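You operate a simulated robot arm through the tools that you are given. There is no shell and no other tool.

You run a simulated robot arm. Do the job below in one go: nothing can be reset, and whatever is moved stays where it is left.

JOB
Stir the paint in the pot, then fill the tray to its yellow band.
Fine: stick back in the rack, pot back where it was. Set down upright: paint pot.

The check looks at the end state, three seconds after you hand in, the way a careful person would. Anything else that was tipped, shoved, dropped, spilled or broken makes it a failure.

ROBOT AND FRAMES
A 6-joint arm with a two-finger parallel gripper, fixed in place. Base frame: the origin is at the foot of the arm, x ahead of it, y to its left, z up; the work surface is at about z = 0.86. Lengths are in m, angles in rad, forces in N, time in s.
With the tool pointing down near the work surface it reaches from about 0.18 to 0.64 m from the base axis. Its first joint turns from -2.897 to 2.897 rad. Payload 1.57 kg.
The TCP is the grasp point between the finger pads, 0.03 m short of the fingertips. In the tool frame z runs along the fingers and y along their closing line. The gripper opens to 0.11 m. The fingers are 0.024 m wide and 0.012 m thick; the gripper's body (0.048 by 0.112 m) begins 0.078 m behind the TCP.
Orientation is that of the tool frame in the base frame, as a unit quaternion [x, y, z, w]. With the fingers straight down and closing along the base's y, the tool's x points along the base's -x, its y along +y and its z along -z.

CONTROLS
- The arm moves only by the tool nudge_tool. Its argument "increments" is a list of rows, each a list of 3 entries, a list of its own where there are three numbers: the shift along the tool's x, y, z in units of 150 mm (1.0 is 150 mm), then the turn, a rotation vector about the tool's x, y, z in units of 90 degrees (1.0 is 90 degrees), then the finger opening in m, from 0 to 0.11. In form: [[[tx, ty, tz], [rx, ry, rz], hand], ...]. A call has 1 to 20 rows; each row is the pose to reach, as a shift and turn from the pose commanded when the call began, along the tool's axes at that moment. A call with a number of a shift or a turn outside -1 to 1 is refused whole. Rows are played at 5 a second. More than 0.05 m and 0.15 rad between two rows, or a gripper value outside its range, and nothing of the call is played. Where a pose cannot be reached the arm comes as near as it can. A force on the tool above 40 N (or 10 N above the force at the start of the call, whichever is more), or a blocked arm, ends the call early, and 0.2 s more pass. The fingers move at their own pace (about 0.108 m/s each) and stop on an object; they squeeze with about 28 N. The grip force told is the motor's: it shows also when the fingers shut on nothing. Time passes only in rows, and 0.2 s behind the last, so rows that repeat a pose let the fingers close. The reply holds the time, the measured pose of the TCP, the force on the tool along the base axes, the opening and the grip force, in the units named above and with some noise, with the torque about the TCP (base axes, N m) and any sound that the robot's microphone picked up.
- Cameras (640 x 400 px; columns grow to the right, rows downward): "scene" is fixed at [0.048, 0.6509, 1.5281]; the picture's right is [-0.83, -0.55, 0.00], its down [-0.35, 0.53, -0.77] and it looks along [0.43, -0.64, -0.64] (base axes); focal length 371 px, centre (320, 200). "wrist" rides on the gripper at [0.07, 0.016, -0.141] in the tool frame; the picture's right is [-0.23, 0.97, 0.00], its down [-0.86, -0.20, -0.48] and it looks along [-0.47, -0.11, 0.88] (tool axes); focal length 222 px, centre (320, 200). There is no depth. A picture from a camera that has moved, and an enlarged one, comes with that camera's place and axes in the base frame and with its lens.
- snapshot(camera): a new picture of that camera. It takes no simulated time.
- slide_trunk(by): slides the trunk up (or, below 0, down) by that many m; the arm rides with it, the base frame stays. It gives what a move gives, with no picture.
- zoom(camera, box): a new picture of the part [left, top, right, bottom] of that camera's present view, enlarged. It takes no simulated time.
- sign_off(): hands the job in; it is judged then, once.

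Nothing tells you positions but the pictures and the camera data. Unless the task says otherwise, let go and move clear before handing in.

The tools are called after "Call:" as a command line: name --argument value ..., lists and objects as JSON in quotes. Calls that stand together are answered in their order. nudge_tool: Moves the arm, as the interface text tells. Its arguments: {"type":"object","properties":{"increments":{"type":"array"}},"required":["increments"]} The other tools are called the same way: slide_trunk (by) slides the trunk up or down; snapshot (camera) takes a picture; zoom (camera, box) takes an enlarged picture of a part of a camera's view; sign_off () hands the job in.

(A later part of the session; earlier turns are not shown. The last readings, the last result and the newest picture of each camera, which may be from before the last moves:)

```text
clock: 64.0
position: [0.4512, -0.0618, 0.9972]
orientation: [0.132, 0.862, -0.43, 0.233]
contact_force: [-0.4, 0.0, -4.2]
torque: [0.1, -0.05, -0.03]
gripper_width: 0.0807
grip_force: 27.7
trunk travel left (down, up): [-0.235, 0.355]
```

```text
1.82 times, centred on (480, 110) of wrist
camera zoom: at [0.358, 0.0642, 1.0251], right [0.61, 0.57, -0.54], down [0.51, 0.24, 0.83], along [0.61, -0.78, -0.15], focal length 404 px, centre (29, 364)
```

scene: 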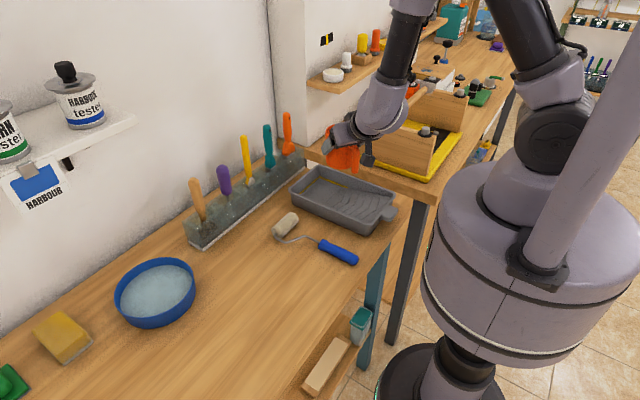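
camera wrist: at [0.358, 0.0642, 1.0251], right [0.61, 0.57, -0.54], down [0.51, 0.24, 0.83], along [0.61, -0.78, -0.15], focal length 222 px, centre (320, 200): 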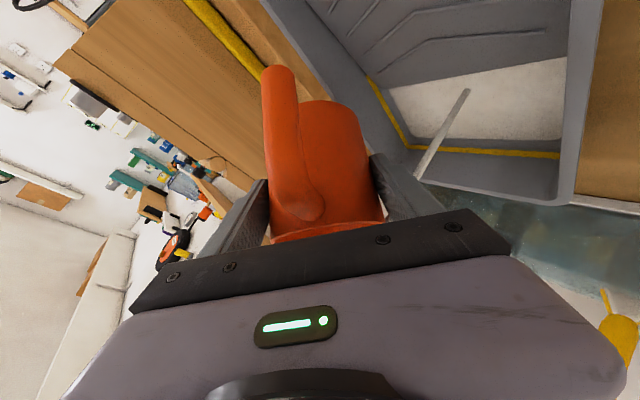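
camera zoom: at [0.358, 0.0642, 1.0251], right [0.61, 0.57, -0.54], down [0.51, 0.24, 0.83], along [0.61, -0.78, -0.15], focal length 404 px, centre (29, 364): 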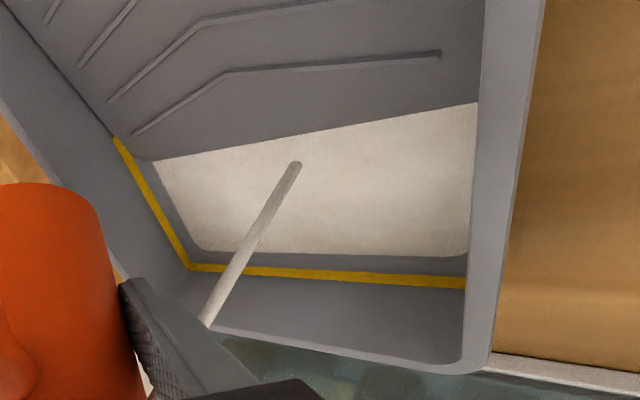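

Call:
nudge_tool --increments '[[[0, 0, 0], [0, 0, 0], 0.06], [[0, 0, 0], [0, 0, 0], 0.06], [[0, 0, 0], [0, 0, 0], 0.06], [[0, 0, 0], [0, 0, 0], 0.06], [[0, 0, 0], [0, 0, 0], 0.06]]'

Call:
zoom --camera "wrist" --box '[340, 0, 620, 220]'

```text
clock: 65.2
position: [0.4503, -0.0618, 0.9974]
orientation: [0.132, 0.863, -0.428, 0.233]
contact_force: [0.4, -0.2, -3.9]
torque: [0.05, -0.06, 0.03]
gripper_width: 0.0809
grip_force: 28.0
trunk travel left (down, up): [-0.235, 0.355]
```

```text
1.82 times, centred on (480, 110) of wrist
camera zoom: at [0.358, 0.0642, 1.0251], right [0.61, 0.57, -0.54], down [0.51, 0.24, 0.83], along [0.61, -0.78, -0.15], focal length 404 px, centre (29, 364)
```

zoom: 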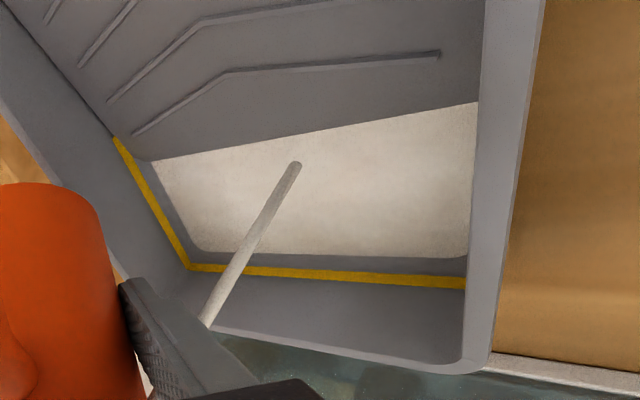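

The flow is very slow now, so I'll add about 2.5° of tilt.

Call:
nudge_tool --increments '[[[0, 0, 0], [0.01, 0, -0.0097], 0.06], [[0, 0, 0], [0.0198, 0, -0.0194], 0.06], [[0, 0, 0], [0.0198, 0, -0.0194], 0.06], [[0, 0, 0], [0.0198, 0, -0.0194], 0.06]]'

Call:
zoom --camera "wrist" --box '[340, 0, 620, 220]'

```text
clock: 66.2
position: [0.4502, -0.0611, 0.9971]
orientation: [0.124, 0.857, -0.446, 0.224]
contact_force: [0.3, 0.9, -3.8]
torque: [0.05, -0.05, 0.03]
gripper_width: 0.0806
grip_force: 28.3
trunk travel left (down, up): [-0.235, 0.355]
```

```text
1.82 times, centred on (480, 110) of wrist
camera zoom: at [0.3584, 0.0651, 1.0233], right [0.6, 0.55, -0.58], down [0.53, 0.27, 0.8], along [0.6, -0.79, -0.13], focal length 404 px, centre (29, 364)
```

zoom: 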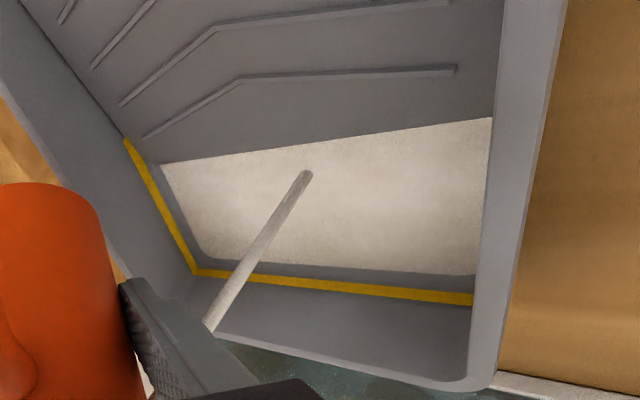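

Call:
nudge_tool --increments '[[[0, 0, 0], [0.01, 0, -0.0097], 0.06], [[0, 0, 0], [0.0198, 0, -0.0194], 0.06], [[0, 0, 0], [0.0198, 0, -0.0194], 0.06], [[0, 0, 0], [0.0198, 0, -0.0194], 0.06]]'

Call:
zoom --camera "wrist" --box '[340, 0, 620, 220]'

```text
clock: 67.2
position: [0.4499, -0.0615, 0.9977]
orientation: [0.113, 0.852, -0.463, 0.216]
contact_force: [-0.4, 0.9, -4.2]
torque: [0.04, -0.07, -0.01]
gripper_width: 0.0805
grip_force: 27.9
trunk travel left (down, up): [-0.235, 0.355]
```

```text
1.82 times, centred on (480, 110) of wrist
camera zoom: at [0.359, 0.0658, 1.021], right [0.58, 0.53, -0.61], down [0.55, 0.3, 0.78], along [0.6, -0.79, -0.12], focal length 404 px, centre (29, 364)
```

zoom: 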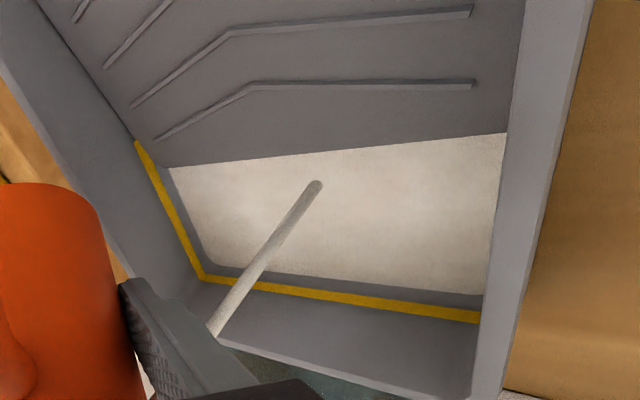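

Call:
nudge_tool --increments '[[[0, 0, 0], [0.012, 0, -0.0118], 0.06], [[0, 0, 0], [0.0238, 0, -0.0234], 0.06], [[0, 0, 0], [0.0238, 0, -0.0234], 0.06], [[0, 0, 0], [0.0238, 0, -0.0234], 0.06]]'

Call:
zoom --camera "wrist" --box '[340, 0, 620, 220]'

Call:
zoom --camera "scene" --box '[280, 130, 420, 240]'

```text
clock: 68.2
position: [0.4498, -0.0614, 0.998]
orientation: [0.101, 0.846, -0.483, 0.204]
contact_force: [-0.1, -0.3, -4.4]
torque: [0.03, -0.05, 0.02]
gripper_width: 0.0805
grip_force: 27.8
trunk travel left (down, up): [-0.235, 0.355]
```

```text
1.82 times, centred on (480, 110) of wrist
camera zoom: at [0.3597, 0.0667, 1.0181], right [0.56, 0.51, -0.65], down [0.57, 0.33, 0.75], along [0.6, -0.8, -0.1], focal length 404 px, centre (29, 364)
```

zoom: 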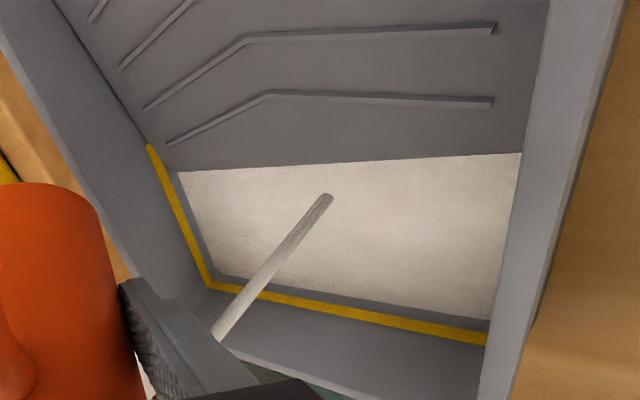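

```text
3.64 times, centred on (350, 185) of scene
camera zoom: at [0.048, 0.6509, 1.5281], right [-0.83, -0.55, 0.0], down [-0.35, 0.53, -0.77], along [0.43, -0.64, -0.64], focal length 1348 px, centre (211, 254)
```

zoom: 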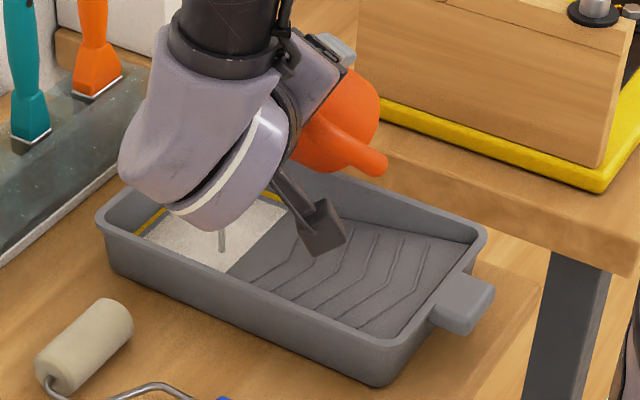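

Call:
nudge_tool --increments '[[[0, 0, 0], [0.012, 0, -0.0118], 0.06], [[0, 0, 0], [0.0238, 0, -0.0234], 0.06], [[0, 0, 0], [0.0238, 0, -0.0234], 0.06], [[0, 0, 0], [0.0238, 0, -0.0234], 0.06], [[0, 0, 0], [0.0238, 0, -0.0234], 0.06], [[0, 0, 0], [0.0238, 0, -0.0234], 0.06]]'

Call:
zoom --camera "wrist" --box '[340, 0, 620, 220]'

```text
clock: 69.6
position: [0.4513, -0.0613, 0.9984]
orientation: [0.09, 0.838, -0.502, 0.194]
contact_force: [-0.2, -0.4, -4.3]
torque: [0.05, -0.06, 0.02]
gripper_width: 0.0802
grip_force: 28.2
trunk travel left (down, up): [-0.235, 0.355]
```

```text
1.82 times, centred on (480, 110) of wrist
camera zoom: at [0.3603, 0.0677, 1.0156], right [0.54, 0.48, -0.69], down [0.6, 0.36, 0.72], along [0.59, -0.8, -0.09], focal length 404 px, centre (29, 364)
```

zoom: 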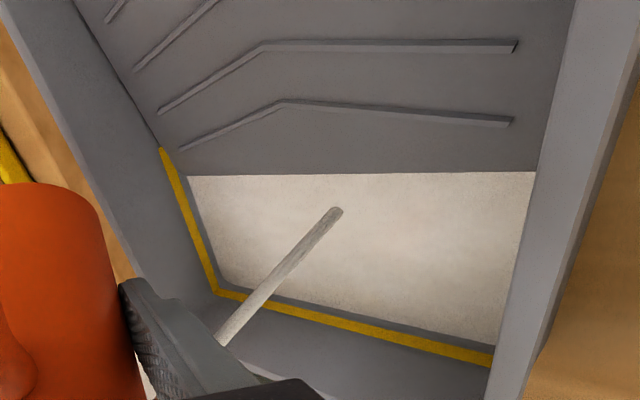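

Call:
nudge_tool --increments '[[[0, 0, 0], [0.008, 0, -0.0078], 0.06], [[0, 0, 0], [0.0159, 0, -0.0156], 0.06], [[0, 0, 0], [0.0159, 0, -0.0156], 0.06], [[0, 0, 0], [0.0159, 0, -0.0156], 0.06], [[0, 0, 0], [0.0159, 0, -0.0156], 0.06]]'

Call:
zoom --camera "wrist" --box '[400, 50, 580, 220]'

Call:
zoom --camera "scene" --box '[300, 160, 390, 220]'

```text
clock: 70.8
position: [0.4497, -0.061, 0.9984]
orientation: [0.081, 0.833, -0.514, 0.186]
contact_force: [-0.6, 0.0, -3.4]
torque: [0.06, -0.01, 0.03]
gripper_width: 0.0808
grip_force: 28.8
trunk travel left (down, up): [-0.235, 0.355]
```

```text
2.35 times, centred on (490, 135) of wrist
camera zoom: at [0.3607, 0.0682, 1.0139], right [0.53, 0.46, -0.72], down [0.61, 0.38, 0.69], along [0.59, -0.8, -0.08], focal length 523 px, centre (-80, 353)
```

zoom: 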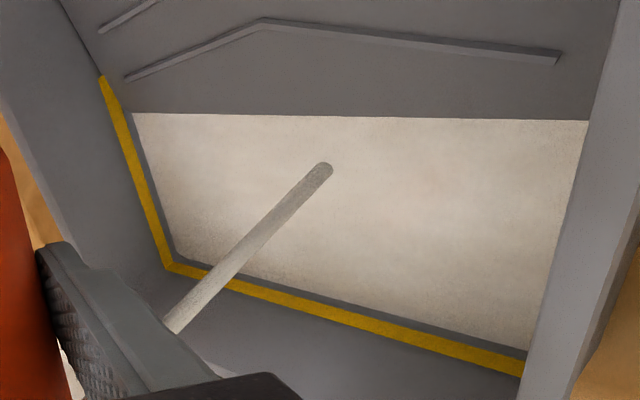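

```text
6.67 times, centred on (345, 190) of scene
camera zoom: at [0.048, 0.6509, 1.5281], right [-0.83, -0.55, 0.0], down [-0.35, 0.53, -0.77], along [0.43, -0.64, -0.64], focal length 2472 px, centre (153, 267)
```

zoom: 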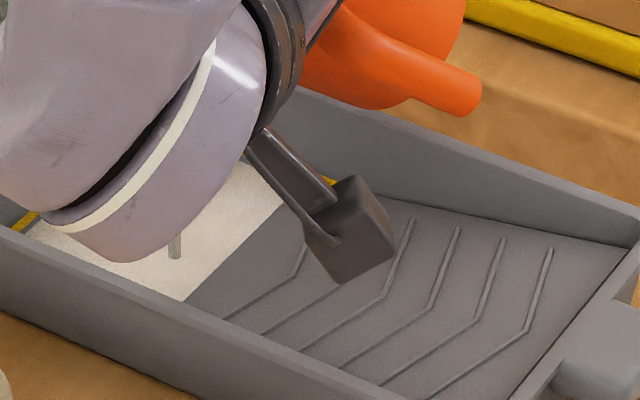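

Call:
nudge_tool --increments '[[[0, 0, 0], [0.008, 0, -0.0078], 0.06], [[0, 0, 0], [0.0159, 0, -0.0156], 0.06], [[0, 0, 0], [0.0159, 0, -0.0156], 0.06], [[0, 0, 0], [0.0159, 0, -0.0156], 0.06], [[0, 0, 0], [0.0159, 0, -0.0156], 0.06], [[0, 0, 0], [0.0159, 0, -0.0156], 0.06]]'

Call:
zoom --camera "wrist" --box '[400, 50, 580, 220]'

```text
clock: 72.2
position: [0.4507, -0.0624, 0.997]
orientation: [0.073, 0.828, -0.527, 0.18]
contact_force: [0.8, -0.3, -3.1]
torque: [0.02, -0.03, -0.01]
gripper_width: 0.0805
grip_force: 28.3
trunk travel left (down, up): [-0.235, 0.355]
```

```text
2.35 times, centred on (490, 135) of wrist
camera zoom: at [0.3611, 0.0686, 1.0121], right [0.51, 0.44, -0.74], down [0.62, 0.4, 0.67], along [0.59, -0.8, -0.07], focal length 523 px, centre (-80, 353)
```

zoom: 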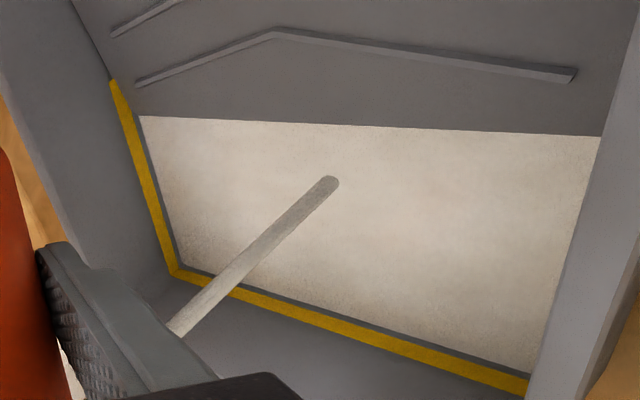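

The paint is almost at the lower edge of the band, so I'll use smaller steps now.

Call:
nudge_tool --increments '[[[0, 0, 0], [0.006, 0, -0.0058], 0.06], [[0, 0, 0], [0.0119, 0, -0.0117], 0.06], [[0, 0, 0], [0.0119, 0, -0.0117], 0.06], [[0, 0, 0], [0.0119, 0, -0.0117], 0.06], [[0, 0, 0], [0.0119, 0, -0.0117], 0.06]]'

Call:
zoom --camera "wrist" --box '[400, 50, 580, 220]'

```text
clock: 73.4
position: [0.4508, -0.0634, 0.9981]
orientation: [0.068, 0.823, -0.536, 0.175]
contact_force: [0.3, 0.8, -3.2]
torque: [0.05, -0.04, 0.0]
gripper_width: 0.0804
grip_force: 27.3
trunk travel left (down, up): [-0.235, 0.355]
```

```text
2.35 times, centred on (490, 135) of wrist
camera zoom: at [0.3613, 0.0689, 1.0107], right [0.5, 0.42, -0.76], down [0.63, 0.42, 0.65], along [0.59, -0.81, -0.06], focal length 523 px, centre (-80, 353)
```

zoom: 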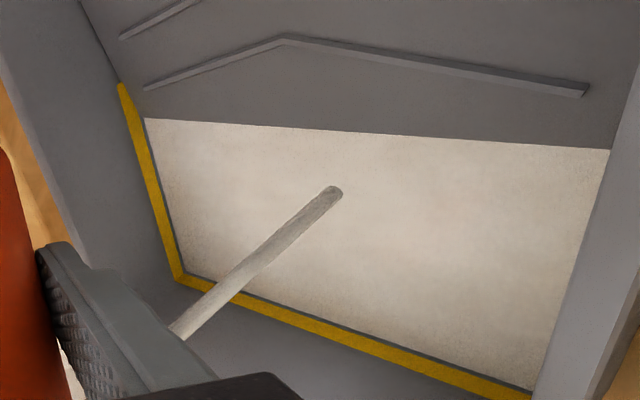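

Call:
nudge_tool --increments '[[[0, 0, 0], [0.006, 0, -0.0058], 0.06], [[0, 0, 0], [0.0119, 0, -0.0117], 0.06], [[0, 0, 0], [0.0119, 0, -0.0117], 0.06], [[0, 0, 0], [0.0119, 0, -0.0117], 0.06], [[0, 0, 0], [0.0119, 0, -0.0117], 0.06]]'

Call:
zoom --camera "wrist" --box '[400, 50, 580, 220]'

```text
clock: 74.6
position: [0.4502, -0.0619, 0.9978]
orientation: [0.062, 0.819, -0.546, 0.168]
contact_force: [-0.1, 0.0, -2.5]
torque: [0.06, -0.06, 0.02]
gripper_width: 0.0806
grip_force: 28.0
trunk travel left (down, up): [-0.235, 0.355]
```

```text
2.35 times, centred on (490, 135) of wrist
camera zoom: at [0.3614, 0.0688, 1.0091], right [0.49, 0.41, -0.77], down [0.64, 0.43, 0.63], along [0.59, -0.81, -0.05], focal length 523 px, centre (-80, 353)
```

zoom: 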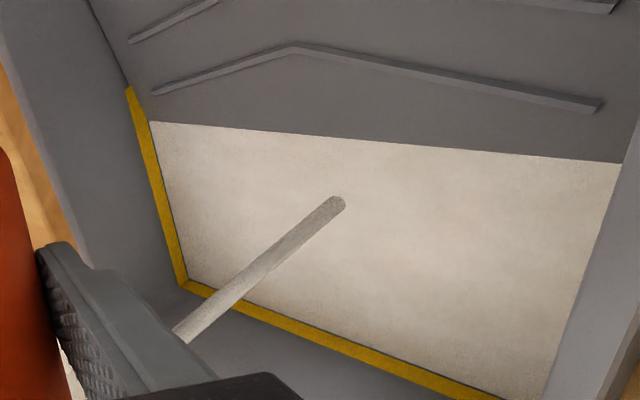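

The paint has reached the band's lower edge. One more short hold should bring it to about mid-band.

Call:
nudge_tool --increments '[[[0, 0, 0], [0.005, 0, -0.0049], 0.06], [[0, 0, 0], [0.008, 0, -0.0078], 0.06], [[0, 0, 0], [0.008, 0, -0.0078], 0.06], [[0, 0, 0], [0.008, 0, -0.0078], 0.06]]'

Call:
zoom --camera "wrist" --box '[400, 50, 580, 220]'

Call:
zoom --camera "wrist" --box '[430, 100, 500, 190]'

```text
clock: 75.6
position: [0.4514, -0.0615, 0.9981]
orientation: [0.058, 0.815, -0.552, 0.164]
contact_force: [0.2, -0.5, -3.3]
torque: [0.05, -0.03, 0.01]
gripper_width: 0.0802
grip_force: 28.3
trunk travel left (down, up): [-0.235, 0.355]
```

```text
2.35 times, centred on (490, 135) of wrist
camera zoom: at [0.3614, 0.0692, 1.0084], right [0.48, 0.39, -0.78], down [0.65, 0.44, 0.62], along [0.59, -0.81, -0.05], focal length 523 px, centre (-80, 353)
```

zoom: 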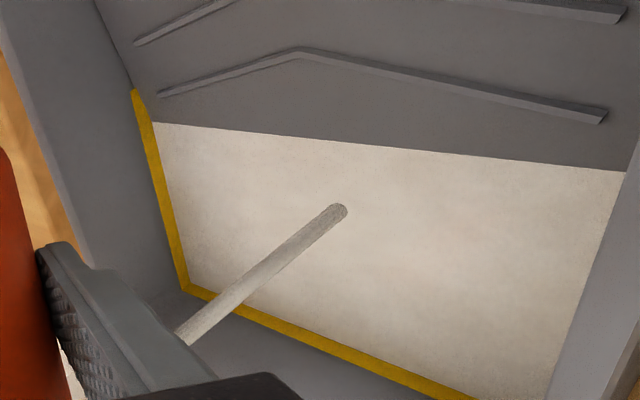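

```text
4.44 times, centred on (465, 145) of wrist
camera zoom: at [0.3614, 0.0692, 1.0084], right [0.48, 0.39, -0.78], down [0.65, 0.44, 0.62], along [0.59, -0.81, -0.05], focal length 987 px, centre (-324, 444)
```

zoom: 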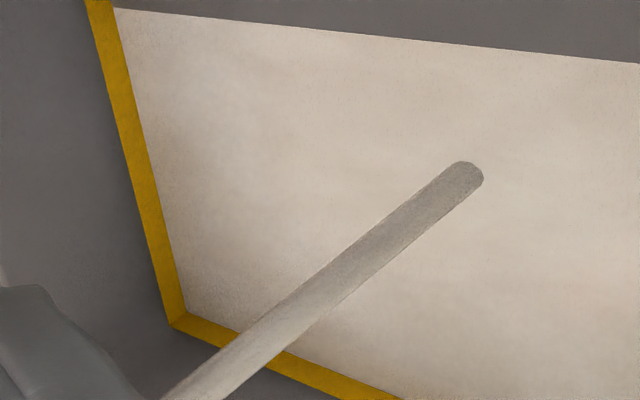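

Call:
nudge_tool --increments '[[[0, 0, 0], [0.005, 0, -0.0049], 0.06], [[0, 0, 0], [0.008, 0, -0.0078], 0.06], [[0, 0, 0], [0.008, 0, -0.0078], 0.06], [[0, 0, 0], [0.008, 0, -0.0078], 0.06]]'

Call:
zoom --camera "wrist" --box '[430, 100, 500, 190]'

Call:
zoom --camera "wrist" --box '[400, 50, 580, 220]'

```text
clock: 76.6
position: [0.451, -0.0621, 0.9981]
orientation: [0.054, 0.812, -0.558, 0.161]
contact_force: [0.1, 1.1, -2.6]
torque: [0.07, -0.06, -0.02]
gripper_width: 0.0808
grip_force: 28.5
trunk travel left (down, up): [-0.235, 0.355]
```

```text
4.44 times, centred on (465, 145) of wrist
camera zoom: at [0.3616, 0.0693, 1.0075], right [0.47, 0.38, -0.79], down [0.66, 0.45, 0.61], along [0.59, -0.81, -0.04], focal length 987 px, centre (-324, 444)
```

zoom: 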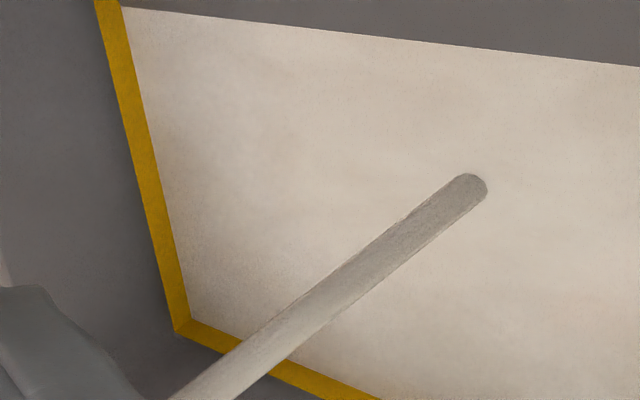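

```text
2.35 times, centred on (490, 135) of wrist
camera zoom: at [0.3616, 0.0693, 1.0075], right [0.47, 0.38, -0.79], down [0.66, 0.45, 0.61], along [0.59, -0.81, -0.04], focal length 523 px, centre (-80, 353)
```

zoom: 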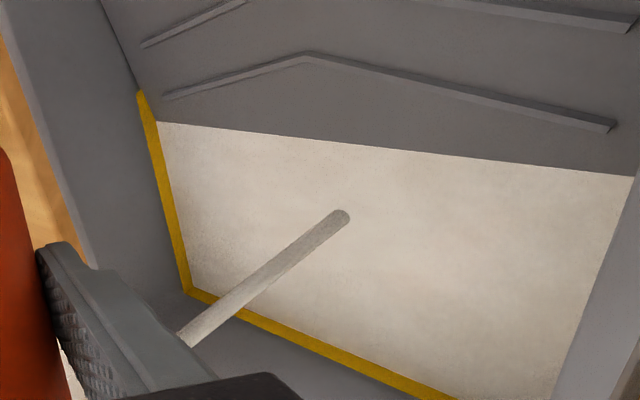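

The level is within the band. I'll tilt back now to stop the flow, then judge it at rest.

Call:
nudge_tool --increments '[[[0, 0, 0], [-0.06, 0, 0.0588], 0.06], [[0, 0, 0], [-0.12, 0, 0.1176], 0.06], [[0, 0, 0], [-0.18, 0, 0.1764], 0.06], [[0, 0, 0], [-0.21, 0, 0.2058], 0.06], [[0, 0, 0], [-0.21, 0, 0.2058], 0.06], [[0, 0, 0], [-0.21, 0, 0.2058], 0.06]]'

Call:
snapshot --camera "wrist"

Call:
zoom --camera "wrist" --box '[330, 20, 570, 200]'

Call:
zoom --camera "scene" --box '[280, 130, 420, 240]'

```text
clock: 78.0
position: [0.4499, -0.0611, 0.999]
orientation: [0.156, 0.874, -0.384, 0.254]
contact_force: [-0.3, -0.3, -2.7]
torque: [0.02, -0.06, -0.01]
gripper_width: 0.0806
grip_force: 27.9
trunk travel left (down, up): [-0.235, 0.355]
```

```text
taken
camera wrist: at [0.3561, 0.0612, 1.0305], right [0.64, 0.62, -0.45], down [0.45, 0.16, 0.88], along [0.62, -0.77, -0.18], focal length 222 px, centre (320, 200)
```

wrist: 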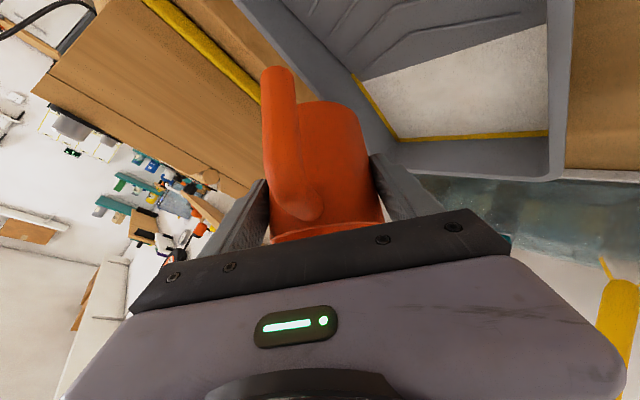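

```text
2.22 times, centred on (450, 110) of wrist
camera zoom: at [0.3561, 0.0612, 1.0305], right [0.64, 0.62, -0.45], down [0.45, 0.16, 0.88], along [0.62, -0.77, -0.18], focal length 494 px, centre (31, 400)
```

zoom: 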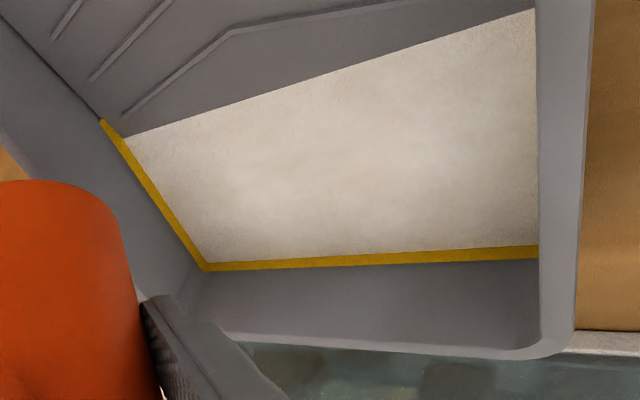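

```text
3.64 times, centred on (350, 185) of scene
camera zoom: at [0.048, 0.6509, 1.5281], right [-0.83, -0.55, 0.0], down [-0.35, 0.53, -0.77], along [0.43, -0.64, -0.64], focal length 1348 px, centre (211, 254)
```

zoom: 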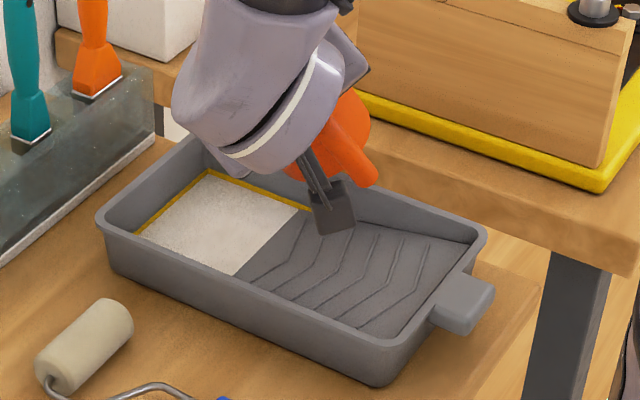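

The flow has stopped and the paint sits in the lower part of the band. I'll zoom in to judge how much of the band is covered.

Call:
zoom --camera "wrist" --box '[480, 110, 560, 160]'

Call:
zoom --camera "wrist" --box '[345, 60, 425, 150]'

Call:
zoom --camera "scene" --box '[310, 165, 350, 205]'

```text
8.00 times, centred on (520, 135) of wrist
camera zoom: at [0.3561, 0.0612, 1.0305], right [0.64, 0.62, -0.45], down [0.45, 0.16, 0.88], along [0.62, -0.77, -0.18], focal length 1777 px, centre (-1280, 720)
```

zoom: 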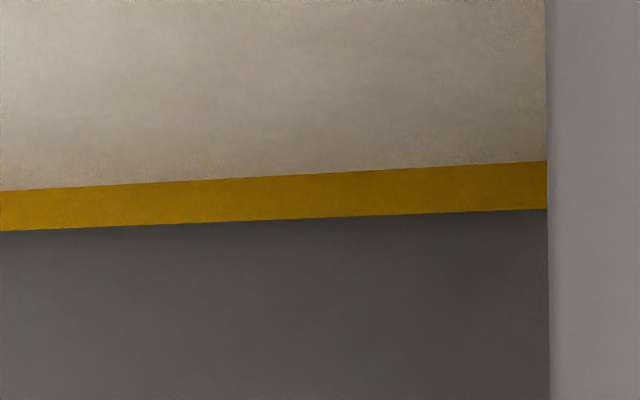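

```text
4.44 times, centred on (385, 105) of wrist
camera zoom: at [0.3561, 0.0612, 1.0305], right [0.64, 0.62, -0.45], down [0.45, 0.16, 0.88], along [0.62, -0.77, -0.18], focal length 987 px, centre (31, 622)
```

zoom: 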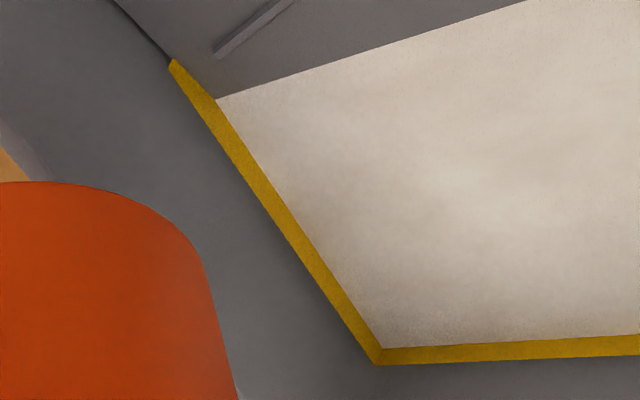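

```text
10.00 times, centred on (330, 185) of scene
camera zoom: at [0.048, 0.6509, 1.5281], right [-0.83, -0.55, 0.0], down [-0.35, 0.53, -0.77], along [0.43, -0.64, -0.64], focal length 3707 px, centre (220, 350)
```

zoom: 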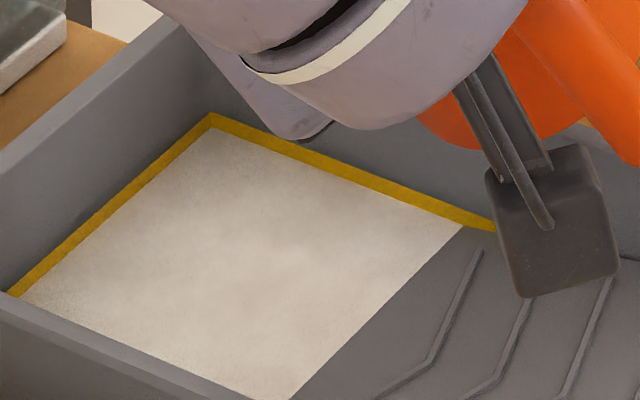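

About 4–5 mm of band is still showing, so the level is in its lower third. I'll give one more brief dip to the same tilt and straight back to bring it nearer mid-band.

Call:
nudge_tool --increments '[[[0, 0, 0], [0.06, 0, -0.0588], 0.06], [[0, 0, 0], [0.12, 0, -0.1176], 0.06], [[0, 0, 0], [0.18, 0, -0.1764], 0.06], [[0, 0, 0], [0.212, 0, -0.2078], 0.06], [[0, 0, 0], [0.212, 0, -0.2078], 0.06], [[0, 0, 0], [0.212, 0, -0.2078], 0.06], [[0, 0, 0], [0.16, 0, -0.1568], 0.06], [[0, 0, 0], [0.1, 0, -0.098], 0.06], [[0, 0, 0], [0.04, 0, -0.0392], 0.06], [[0, 0, 0], [0, 0, 0], 0.06], [[0, 0, 0], [0, 0, 0], 0.06], [[0, 0, 0], [0, 0, 0], 0.06]]'

Call:
zoom --camera "wrist" --box '[480, 110, 560, 160]'

Call:
zoom --camera "wrist" --box '[345, 60, 425, 150]'

Call:
zoom --camera "scene" --box '[310, 165, 350, 205]'

```text
clock: 80.6
position: [0.4502, -0.0613, 0.9973]
orientation: [0.157, 0.874, -0.384, 0.254]
contact_force: [-0.1, -0.6, -3.4]
torque: [0.03, -0.03, 0.01]
gripper_width: 0.0806
grip_force: 27.8
trunk travel left (down, up): [-0.235, 0.355]
```

```text
8.00 times, centred on (520, 135) of wrist
camera zoom: at [0.3561, 0.0614, 1.0306], right [0.64, 0.62, -0.45], down [0.45, 0.16, 0.88], along [0.62, -0.77, -0.18], focal length 1777 px, centre (-1280, 720)
```

zoom: 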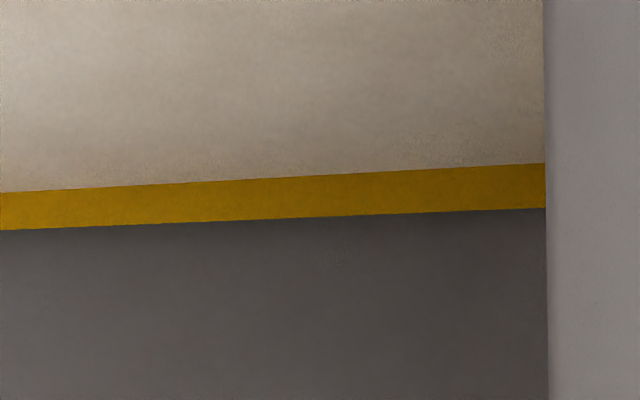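

```text
4.44 times, centred on (385, 105) of wrist
camera zoom: at [0.3561, 0.0614, 1.0306], right [0.64, 0.62, -0.45], down [0.45, 0.16, 0.88], along [0.62, -0.77, -0.18], focal length 987 px, centre (31, 622)
```

zoom: 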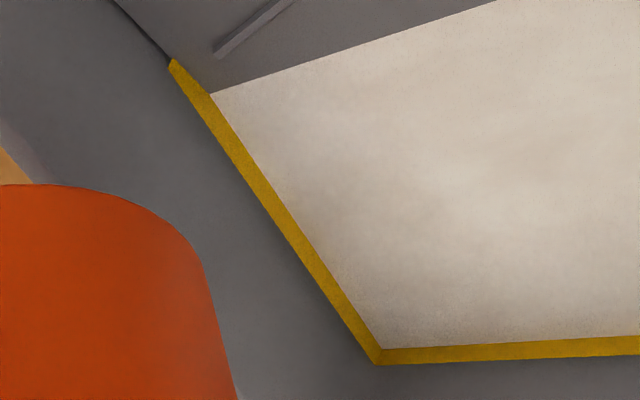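

```text
10.00 times, centred on (330, 185) of scene
camera zoom: at [0.048, 0.6509, 1.5281], right [-0.83, -0.55, 0.0], down [-0.35, 0.53, -0.77], along [0.43, -0.64, -0.64], focal length 3707 px, centre (220, 350)
```

zoom: 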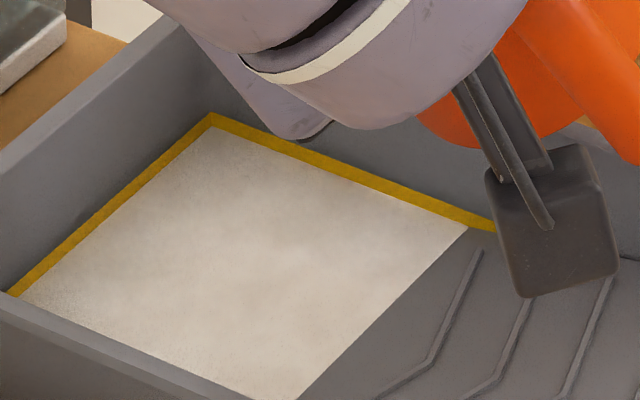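

That raised it about 0.4 mm. I'll do another dip, slightly further and longer.

Call:
nudge_tool --increments '[[[0, 0, 0], [0.06, 0, -0.0588], 0.06], [[0, 0, 0], [0.12, 0, -0.1176], 0.06], [[0, 0, 0], [0.18, 0, -0.1764], 0.06], [[0, 0, 0], [0.22, 0, -0.2156], 0.06], [[0, 0, 0], [0.222, 0, -0.2176], 0.06], [[0, 0, 0], [0.222, 0, -0.2176], 0.06], [[0, 0, 0], [0.222, 0, -0.2176], 0.06], [[0, 0, 0], [0.222, 0, -0.2176], 0.06], [[0, 0, 0], [0.222, 0, -0.2176], 0.06], [[0, 0, 0], [0.165, 0, -0.1617], 0.06], [[0, 0, 0], [0.105, 0, -0.1029], 0.06], [[0, 0, 0], [0.045, 0, -0.0441], 0.06], [[0, 0, 0], [0, 0, 0], 0.06], [[0, 0, 0], [0, 0, 0], 0.06], [[0, 0, 0], [0, 0, 0], 0.06]]'

Call:
zoom --camera "wrist" --box '[480, 110, 560, 160]'

Call:
zoom --camera "wrist" --box '[345, 60, 425, 150]'

Call:
zoom --camera "scene" --box '[310, 165, 350, 205]'

```text
clock: 83.8
position: [0.4506, -0.0624, 0.9972]
orientation: [0.156, 0.874, -0.384, 0.254]
contact_force: [-0.1, -0.9, -2.8]
torque: [0.02, -0.04, 0.01]
gripper_width: 0.0804
grip_force: 27.7
trunk travel left (down, up): [-0.235, 0.355]
```

```text
8.00 times, centred on (520, 135) of wrist
camera zoom: at [0.3562, 0.0613, 1.0305], right [0.64, 0.62, -0.45], down [0.45, 0.16, 0.88], along [0.62, -0.77, -0.18], focal length 1777 px, centre (-1280, 720)
```

zoom: 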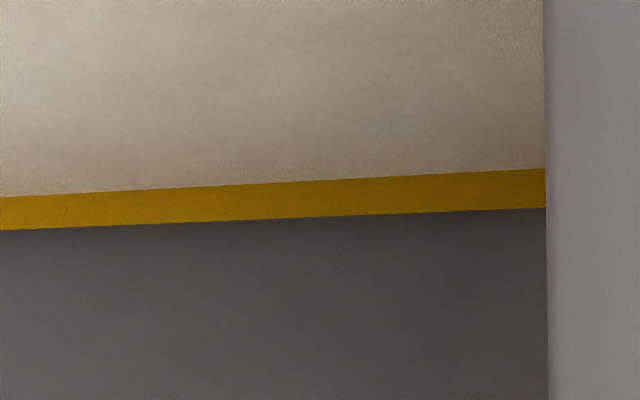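

```text
4.44 times, centred on (385, 105) of wrist
camera zoom: at [0.3562, 0.0613, 1.0305], right [0.64, 0.62, -0.45], down [0.45, 0.16, 0.88], along [0.62, -0.77, -0.18], focal length 987 px, centre (31, 622)
```

zoom: 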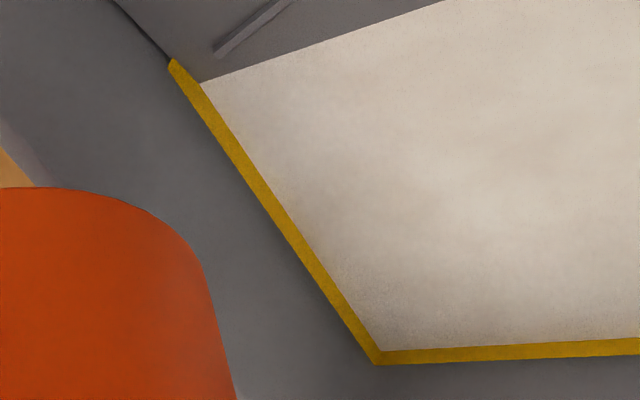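

```text
10.00 times, centred on (330, 185) of scene
camera zoom: at [0.048, 0.6509, 1.5281], right [-0.83, -0.55, 0.0], down [-0.35, 0.53, -0.77], along [0.43, -0.64, -0.64], focal length 3707 px, centre (220, 350)
```

zoom: 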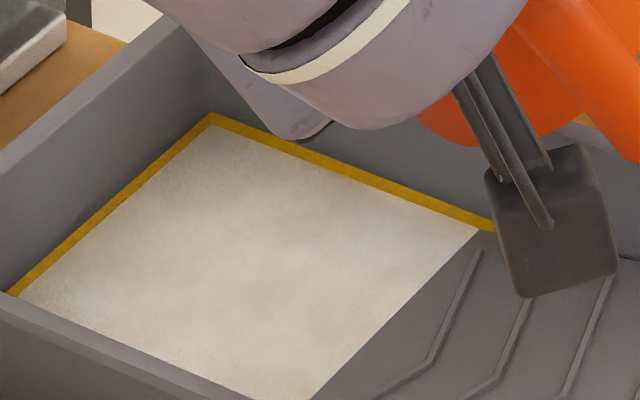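

The level is now about a third of the way up the band. One more dip, a few degrees further, should reach the middle.

Call:
nudge_tool --increments '[[[0, 0, 0], [0.06, 0, -0.0588], 0.06], [[0, 0, 0], [0.12, 0, -0.1176], 0.06], [[0, 0, 0], [0.18, 0, -0.1764], 0.06], [[0, 0, 0], [0.225, 0, -0.2205], 0.06], [[0, 0, 0], [0.24, 0, -0.2352], 0.06], [[0, 0, 0], [0.24, 0, -0.2352], 0.06], [[0, 0, 0], [0.24, 0, -0.2352], 0.06], [[0, 0, 0], [0.24, 0, -0.2352], 0.06], [[0, 0, 0], [0.18, 0, -0.1764], 0.06], [[0, 0, 0], [0.12, 0, -0.1176], 0.06], [[0, 0, 0], [0.06, 0, -0.0588], 0.06], [[0, 0, 0], [0, 0, 0], 0.06], [[0, 0, 0], [0, 0, 0], 0.06], [[0, 0, 0], [0, 0, 0], 0.06]]'

Call:
zoom --camera "wrist" --box '[480, 110, 560, 160]'

Call:
zoom --camera "wrist" --box '[345, 60, 425, 150]'

Call:
zoom --camera "scene" --box '[310, 165, 350, 205]'

```text
clock: 86.8
position: [0.4503, -0.0616, 0.9979]
orientation: [0.156, 0.873, -0.384, 0.255]
contact_force: [0.1, -0.7, -2.7]
torque: [0.02, -0.02, -0.01]
gripper_width: 0.0803
grip_force: 28.7
trunk travel left (down, up): [-0.235, 0.355]
```

```text
8.00 times, centred on (520, 135) of wrist
camera zoom: at [0.3561, 0.0614, 1.0308], right [0.64, 0.62, -0.45], down [0.45, 0.16, 0.88], along [0.62, -0.77, -0.18], focal length 1777 px, centre (-1280, 720)
```

zoom: 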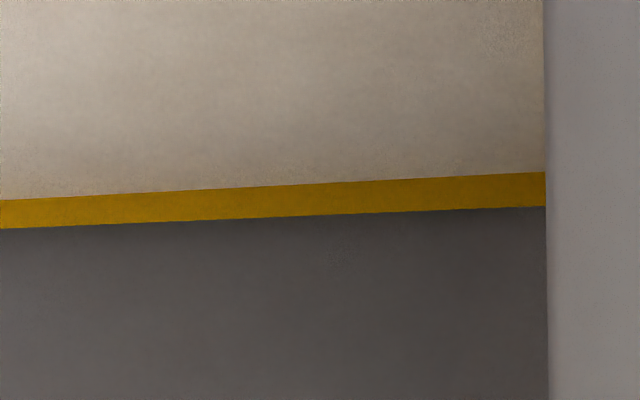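

```text
4.44 times, centred on (385, 105) of wrist
camera zoom: at [0.3561, 0.0614, 1.0308], right [0.64, 0.62, -0.45], down [0.45, 0.16, 0.88], along [0.62, -0.77, -0.18], focal length 987 px, centre (31, 622)
```

zoom: 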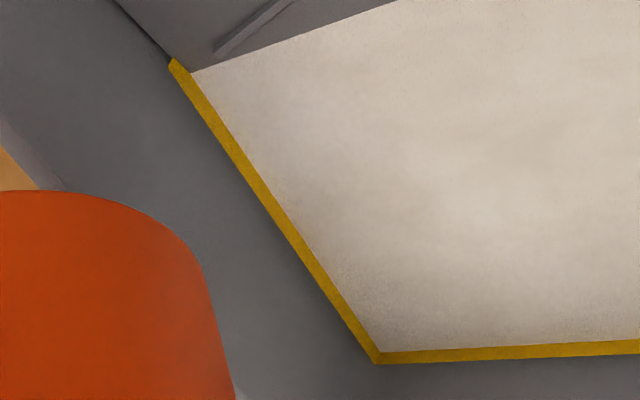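

```text
10.00 times, centred on (330, 185) of scene
camera zoom: at [0.048, 0.6509, 1.5281], right [-0.83, -0.55, 0.0], down [-0.35, 0.53, -0.77], along [0.43, -0.64, -0.64], focal length 3707 px, centre (220, 350)
```

zoom: 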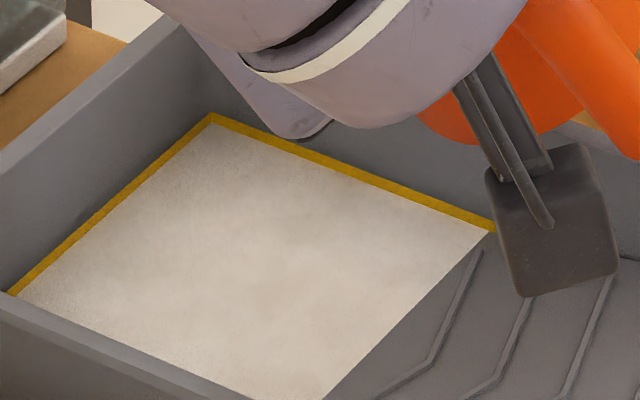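

The level is now about 40% up the band. One last similar dip should put it at mid-band, where the waterline on the ramp meets the band's end.

Call:
nudge_tool --increments '[[[0, 0, 0], [0.06, 0, -0.0588], 0.06], [[0, 0, 0], [0.12, 0, -0.1176], 0.06], [[0, 0, 0], [0.18, 0, -0.1764], 0.06], [[0, 0, 0], [0.235, 0, -0.2303], 0.06], [[0, 0, 0], [0.257, 0, -0.2519], 0.06], [[0, 0, 0], [0.257, 0, -0.2519], 0.06], [[0, 0, 0], [0.257, 0, -0.2519], 0.06], [[0, 0, 0], [0.257, 0, -0.2519], 0.06], [[0, 0, 0], [0.195, 0, -0.1911], 0.06], [[0, 0, 0], [0.135, 0, -0.1323], 0.06], [[0, 0, 0], [0.07, 0, -0.0686], 0.06], [[0, 0, 0], [0.01, 0, -0.0098], 0.06], [[0, 0, 0], [0, 0, 0], 0.06], [[0, 0, 0], [0, 0, 0], 0.06]]'

Call:
zoom --camera "wrist" --box '[480, 110, 560, 160]'

Call:
zoom --camera "wrist" --box '[345, 60, 425, 150]'

Call:
zoom --camera "scene" --box '[310, 165, 350, 205]'

```text
clock: 89.8
position: [0.4514, -0.0625, 0.998]
orientation: [0.157, 0.873, -0.384, 0.255]
contact_force: [-0.4, -0.4, -2.9]
torque: [-0.01, 0.0, -0.02]
gripper_width: 0.0801
grip_force: 28.3
trunk travel left (down, up): [-0.235, 0.355]
```

```text
8.00 times, centred on (520, 135) of wrist
camera zoom: at [0.3562, 0.0614, 1.0307], right [0.64, 0.62, -0.45], down [0.45, 0.16, 0.88], along [0.62, -0.77, -0.18], focal length 1777 px, centre (-1280, 720)
```

zoom: 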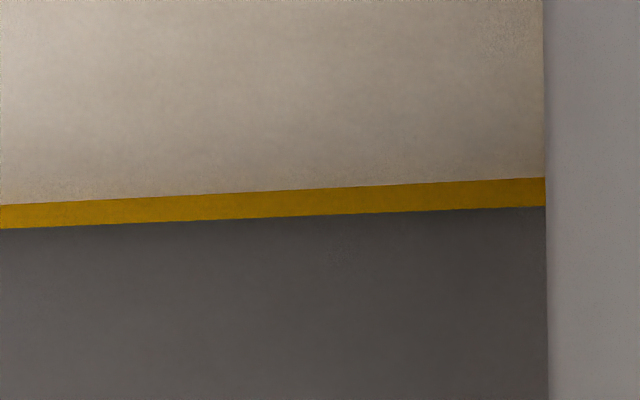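

```text
4.44 times, centred on (385, 105) of wrist
camera zoom: at [0.3562, 0.0614, 1.0307], right [0.64, 0.62, -0.45], down [0.45, 0.16, 0.88], along [0.62, -0.77, -0.18], focal length 987 px, centre (31, 622)
```

zoom: 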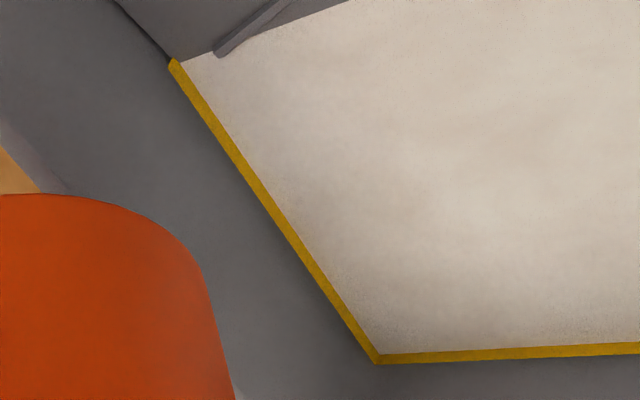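

```text
10.00 times, centred on (330, 185) of scene
camera zoom: at [0.048, 0.6509, 1.5281], right [-0.83, -0.55, 0.0], down [-0.35, 0.53, -0.77], along [0.43, -0.64, -0.64], focal length 3707 px, centre (220, 350)
```

zoom: 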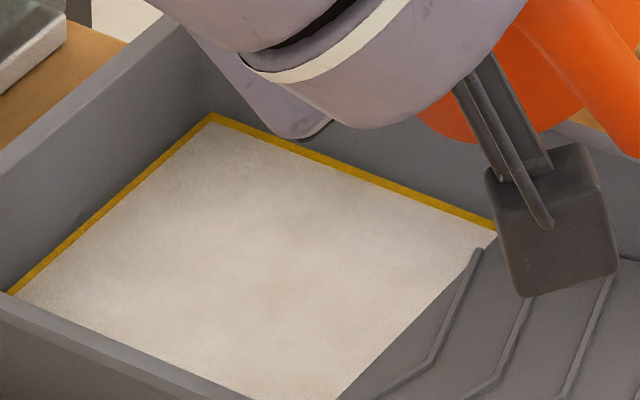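

The paint is at mid-band. I'll bring the pot fully upright over the tray.

Call:
nudge_tool --increments '[[[0, 0, 0], [-0.056, 0, 0.055], 0.06], [[0, 0, 0], [-0.112, 0, 0.11], 0.06], [[0, 0, 0], [-0.168, 0, 0.165], 0.06], [[0, 0, 0], [-0.225, 0, 0.221], 0.06], [[0, 0, 0], [-0.2815, 0, 0.2763], 0.06], [[0, 0, 0], [-0.2815, 0, 0.2763], 0.06]]'

Call:
snapshot --camera "wrist"

Call:
zoom --camera "scene" --box '[280, 120, 420, 220]'

```text
clock: 91.2
position: [0.4505, -0.0627, 0.9982]
orientation: [0.281, 0.882, -0.122, 0.358]
contact_force: [-0.5, -0.8, -3.5]
torque: [0.03, 0.0, 0.0]
gripper_width: 0.0801
grip_force: 27.6
trunk travel left (down, up): [-0.235, 0.355]
```

```text
taken
camera wrist: at [0.3404, 0.0395, 1.0502], right [0.7, 0.7, 0.15], down [0.11, -0.31, 0.94], along [0.71, -0.64, -0.3], focal length 222 px, centre (320, 200)
```

wrist: 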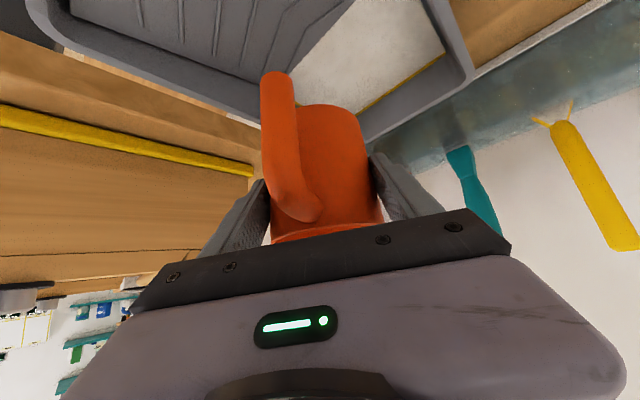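

```text
4.00 times, centred on (350, 170) of scene
camera zoom: at [0.048, 0.6509, 1.5281], right [-0.83, -0.55, 0.0], down [-0.35, 0.53, -0.77], along [0.43, -0.64, -0.64], focal length 1483 px, centre (200, 320)
```

zoom: 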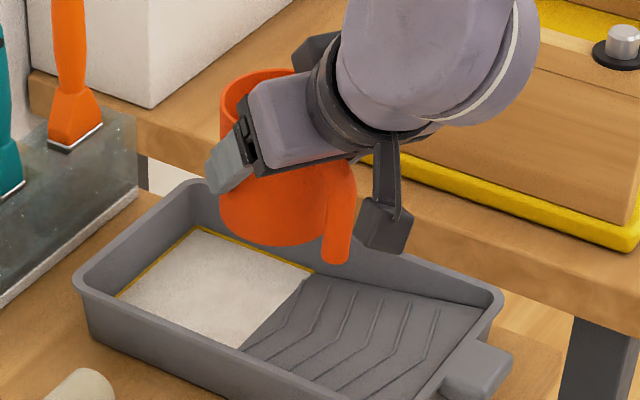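

The pot is upright; it crept up slightly in the grip, and I'll allow for that when placing it. I'll retrace: up, then away from the bench along the same path.

Call:
nudge_tool --increments '[[[-0.098, -0.002, -0.1], [0, 0, 0], 0.06], [[-0.196, -0.004, -0.2], [0, 0, 0], 0.06], [[-0.176, 0.112, -0.258], [0, 0, 0], 0.06], [[-0.157, 0.229, -0.315], [0, 0, 0], 0.06], [[-0.137, 0.345, -0.373], [0, 0, 0], 0.06], [[-0.117, 0.462, -0.431], [0, 0, 0], 0.06], [[-0.097, 0.578, -0.489], [0, 0, 0], 0.06], [[-0.078, 0.696, -0.546], [0, 0, 0], 0.06], [[-0.058, 0.811, -0.604], [0, 0, 0], 0.06]]'

Call:
snapshot --camera "scene"

```text
clock: 93.2
position: [0.4753, 0.0717, 1.0662]
orientation: [0.28, 0.882, -0.122, 0.358]
contact_force: [0.5, 0.1, -2.8]
torque: [-0.01, 0.02, 0.02]
gripper_width: 0.0801
grip_force: 28.5
trunk travel left (down, up): [-0.235, 0.355]
```

```text
taken
```

scene: 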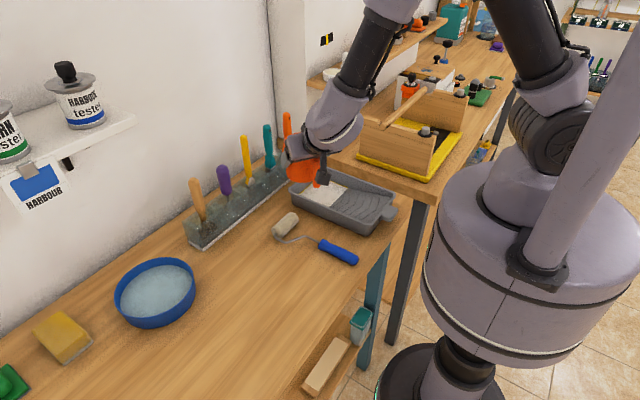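

Call:
nudge_tool --increments '[[[0.08, 0.084, -0.069], [0, 0, 0], 0.06], [[0.161, 0.168, -0.138], [0, 0, 0], 0.06], [[0.242, 0.253, -0.206], [0, 0, 0], 0.06], [[0.322, 0.337, -0.275], [0, 0, 0], 0.06]]'

Call:
nudge_tool --increments '[[[0, 0, 0], [-0.0545, -0.001, -0.0555], 0.06], [[0, 0, 0], [-0.109, -0.002, -0.111], 0.06], [[0, 0, 0], [-0.1635, -0.003, -0.1666], 0.06], [[0, 0, 0], [-0.218, -0.004, -0.222], 0.06], [[0, 0, 0], [-0.2723, -0.0054, -0.2777], 0.06]]'

```text
clock: 94.2
position: [0.4535, 0.1505, 1.0623]
orientation: [0.28, 0.882, -0.122, 0.358]
contact_force: [-0.8, -0.3, -2.2]
torque: [0.03, -0.05, -0.03]
gripper_width: 0.0797
grip_force: 28.6
trunk travel left (down, up): [-0.235, 0.355]
```

```text
clock: 95.4
position: [0.4535, 0.1495, 1.0609]
orientation: [0.001, 0.926, -0.008, 0.378]
contact_force: [0.2, 0.3, -2.7]
torque: [0.0, 0.02, 0.02]
gripper_width: 0.0796
grip_force: 27.6
trunk travel left (down, up): [-0.235, 0.355]
```

Call:
snapshot --camera "wrist"

Call:
zoom --camera "scene" --box '[240, 130, 380, 240]'

```text
taken
camera wrist: at [0.3053, 0.1684, 1.1141], right [0.17, 0.97, 0.15], down [0.27, -0.19, 0.94], along [0.95, -0.12, -0.3], focal length 222 px, centre (320, 200)
```

wrist: 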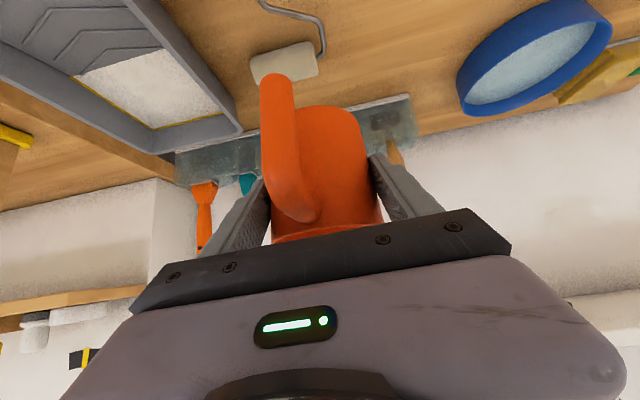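

```text
3.64 times, centred on (310, 185) of scene
camera zoom: at [0.048, 0.6509, 1.5281], right [-0.83, -0.55, 0.0], down [-0.35, 0.53, -0.77], along [0.43, -0.64, -0.64], focal length 1348 px, centre (356, 254)
```

zoom: 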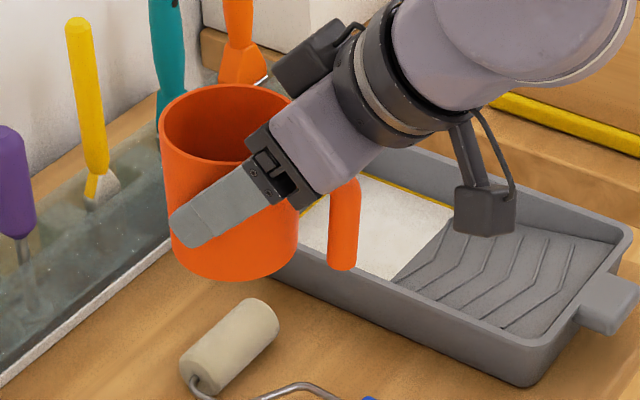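

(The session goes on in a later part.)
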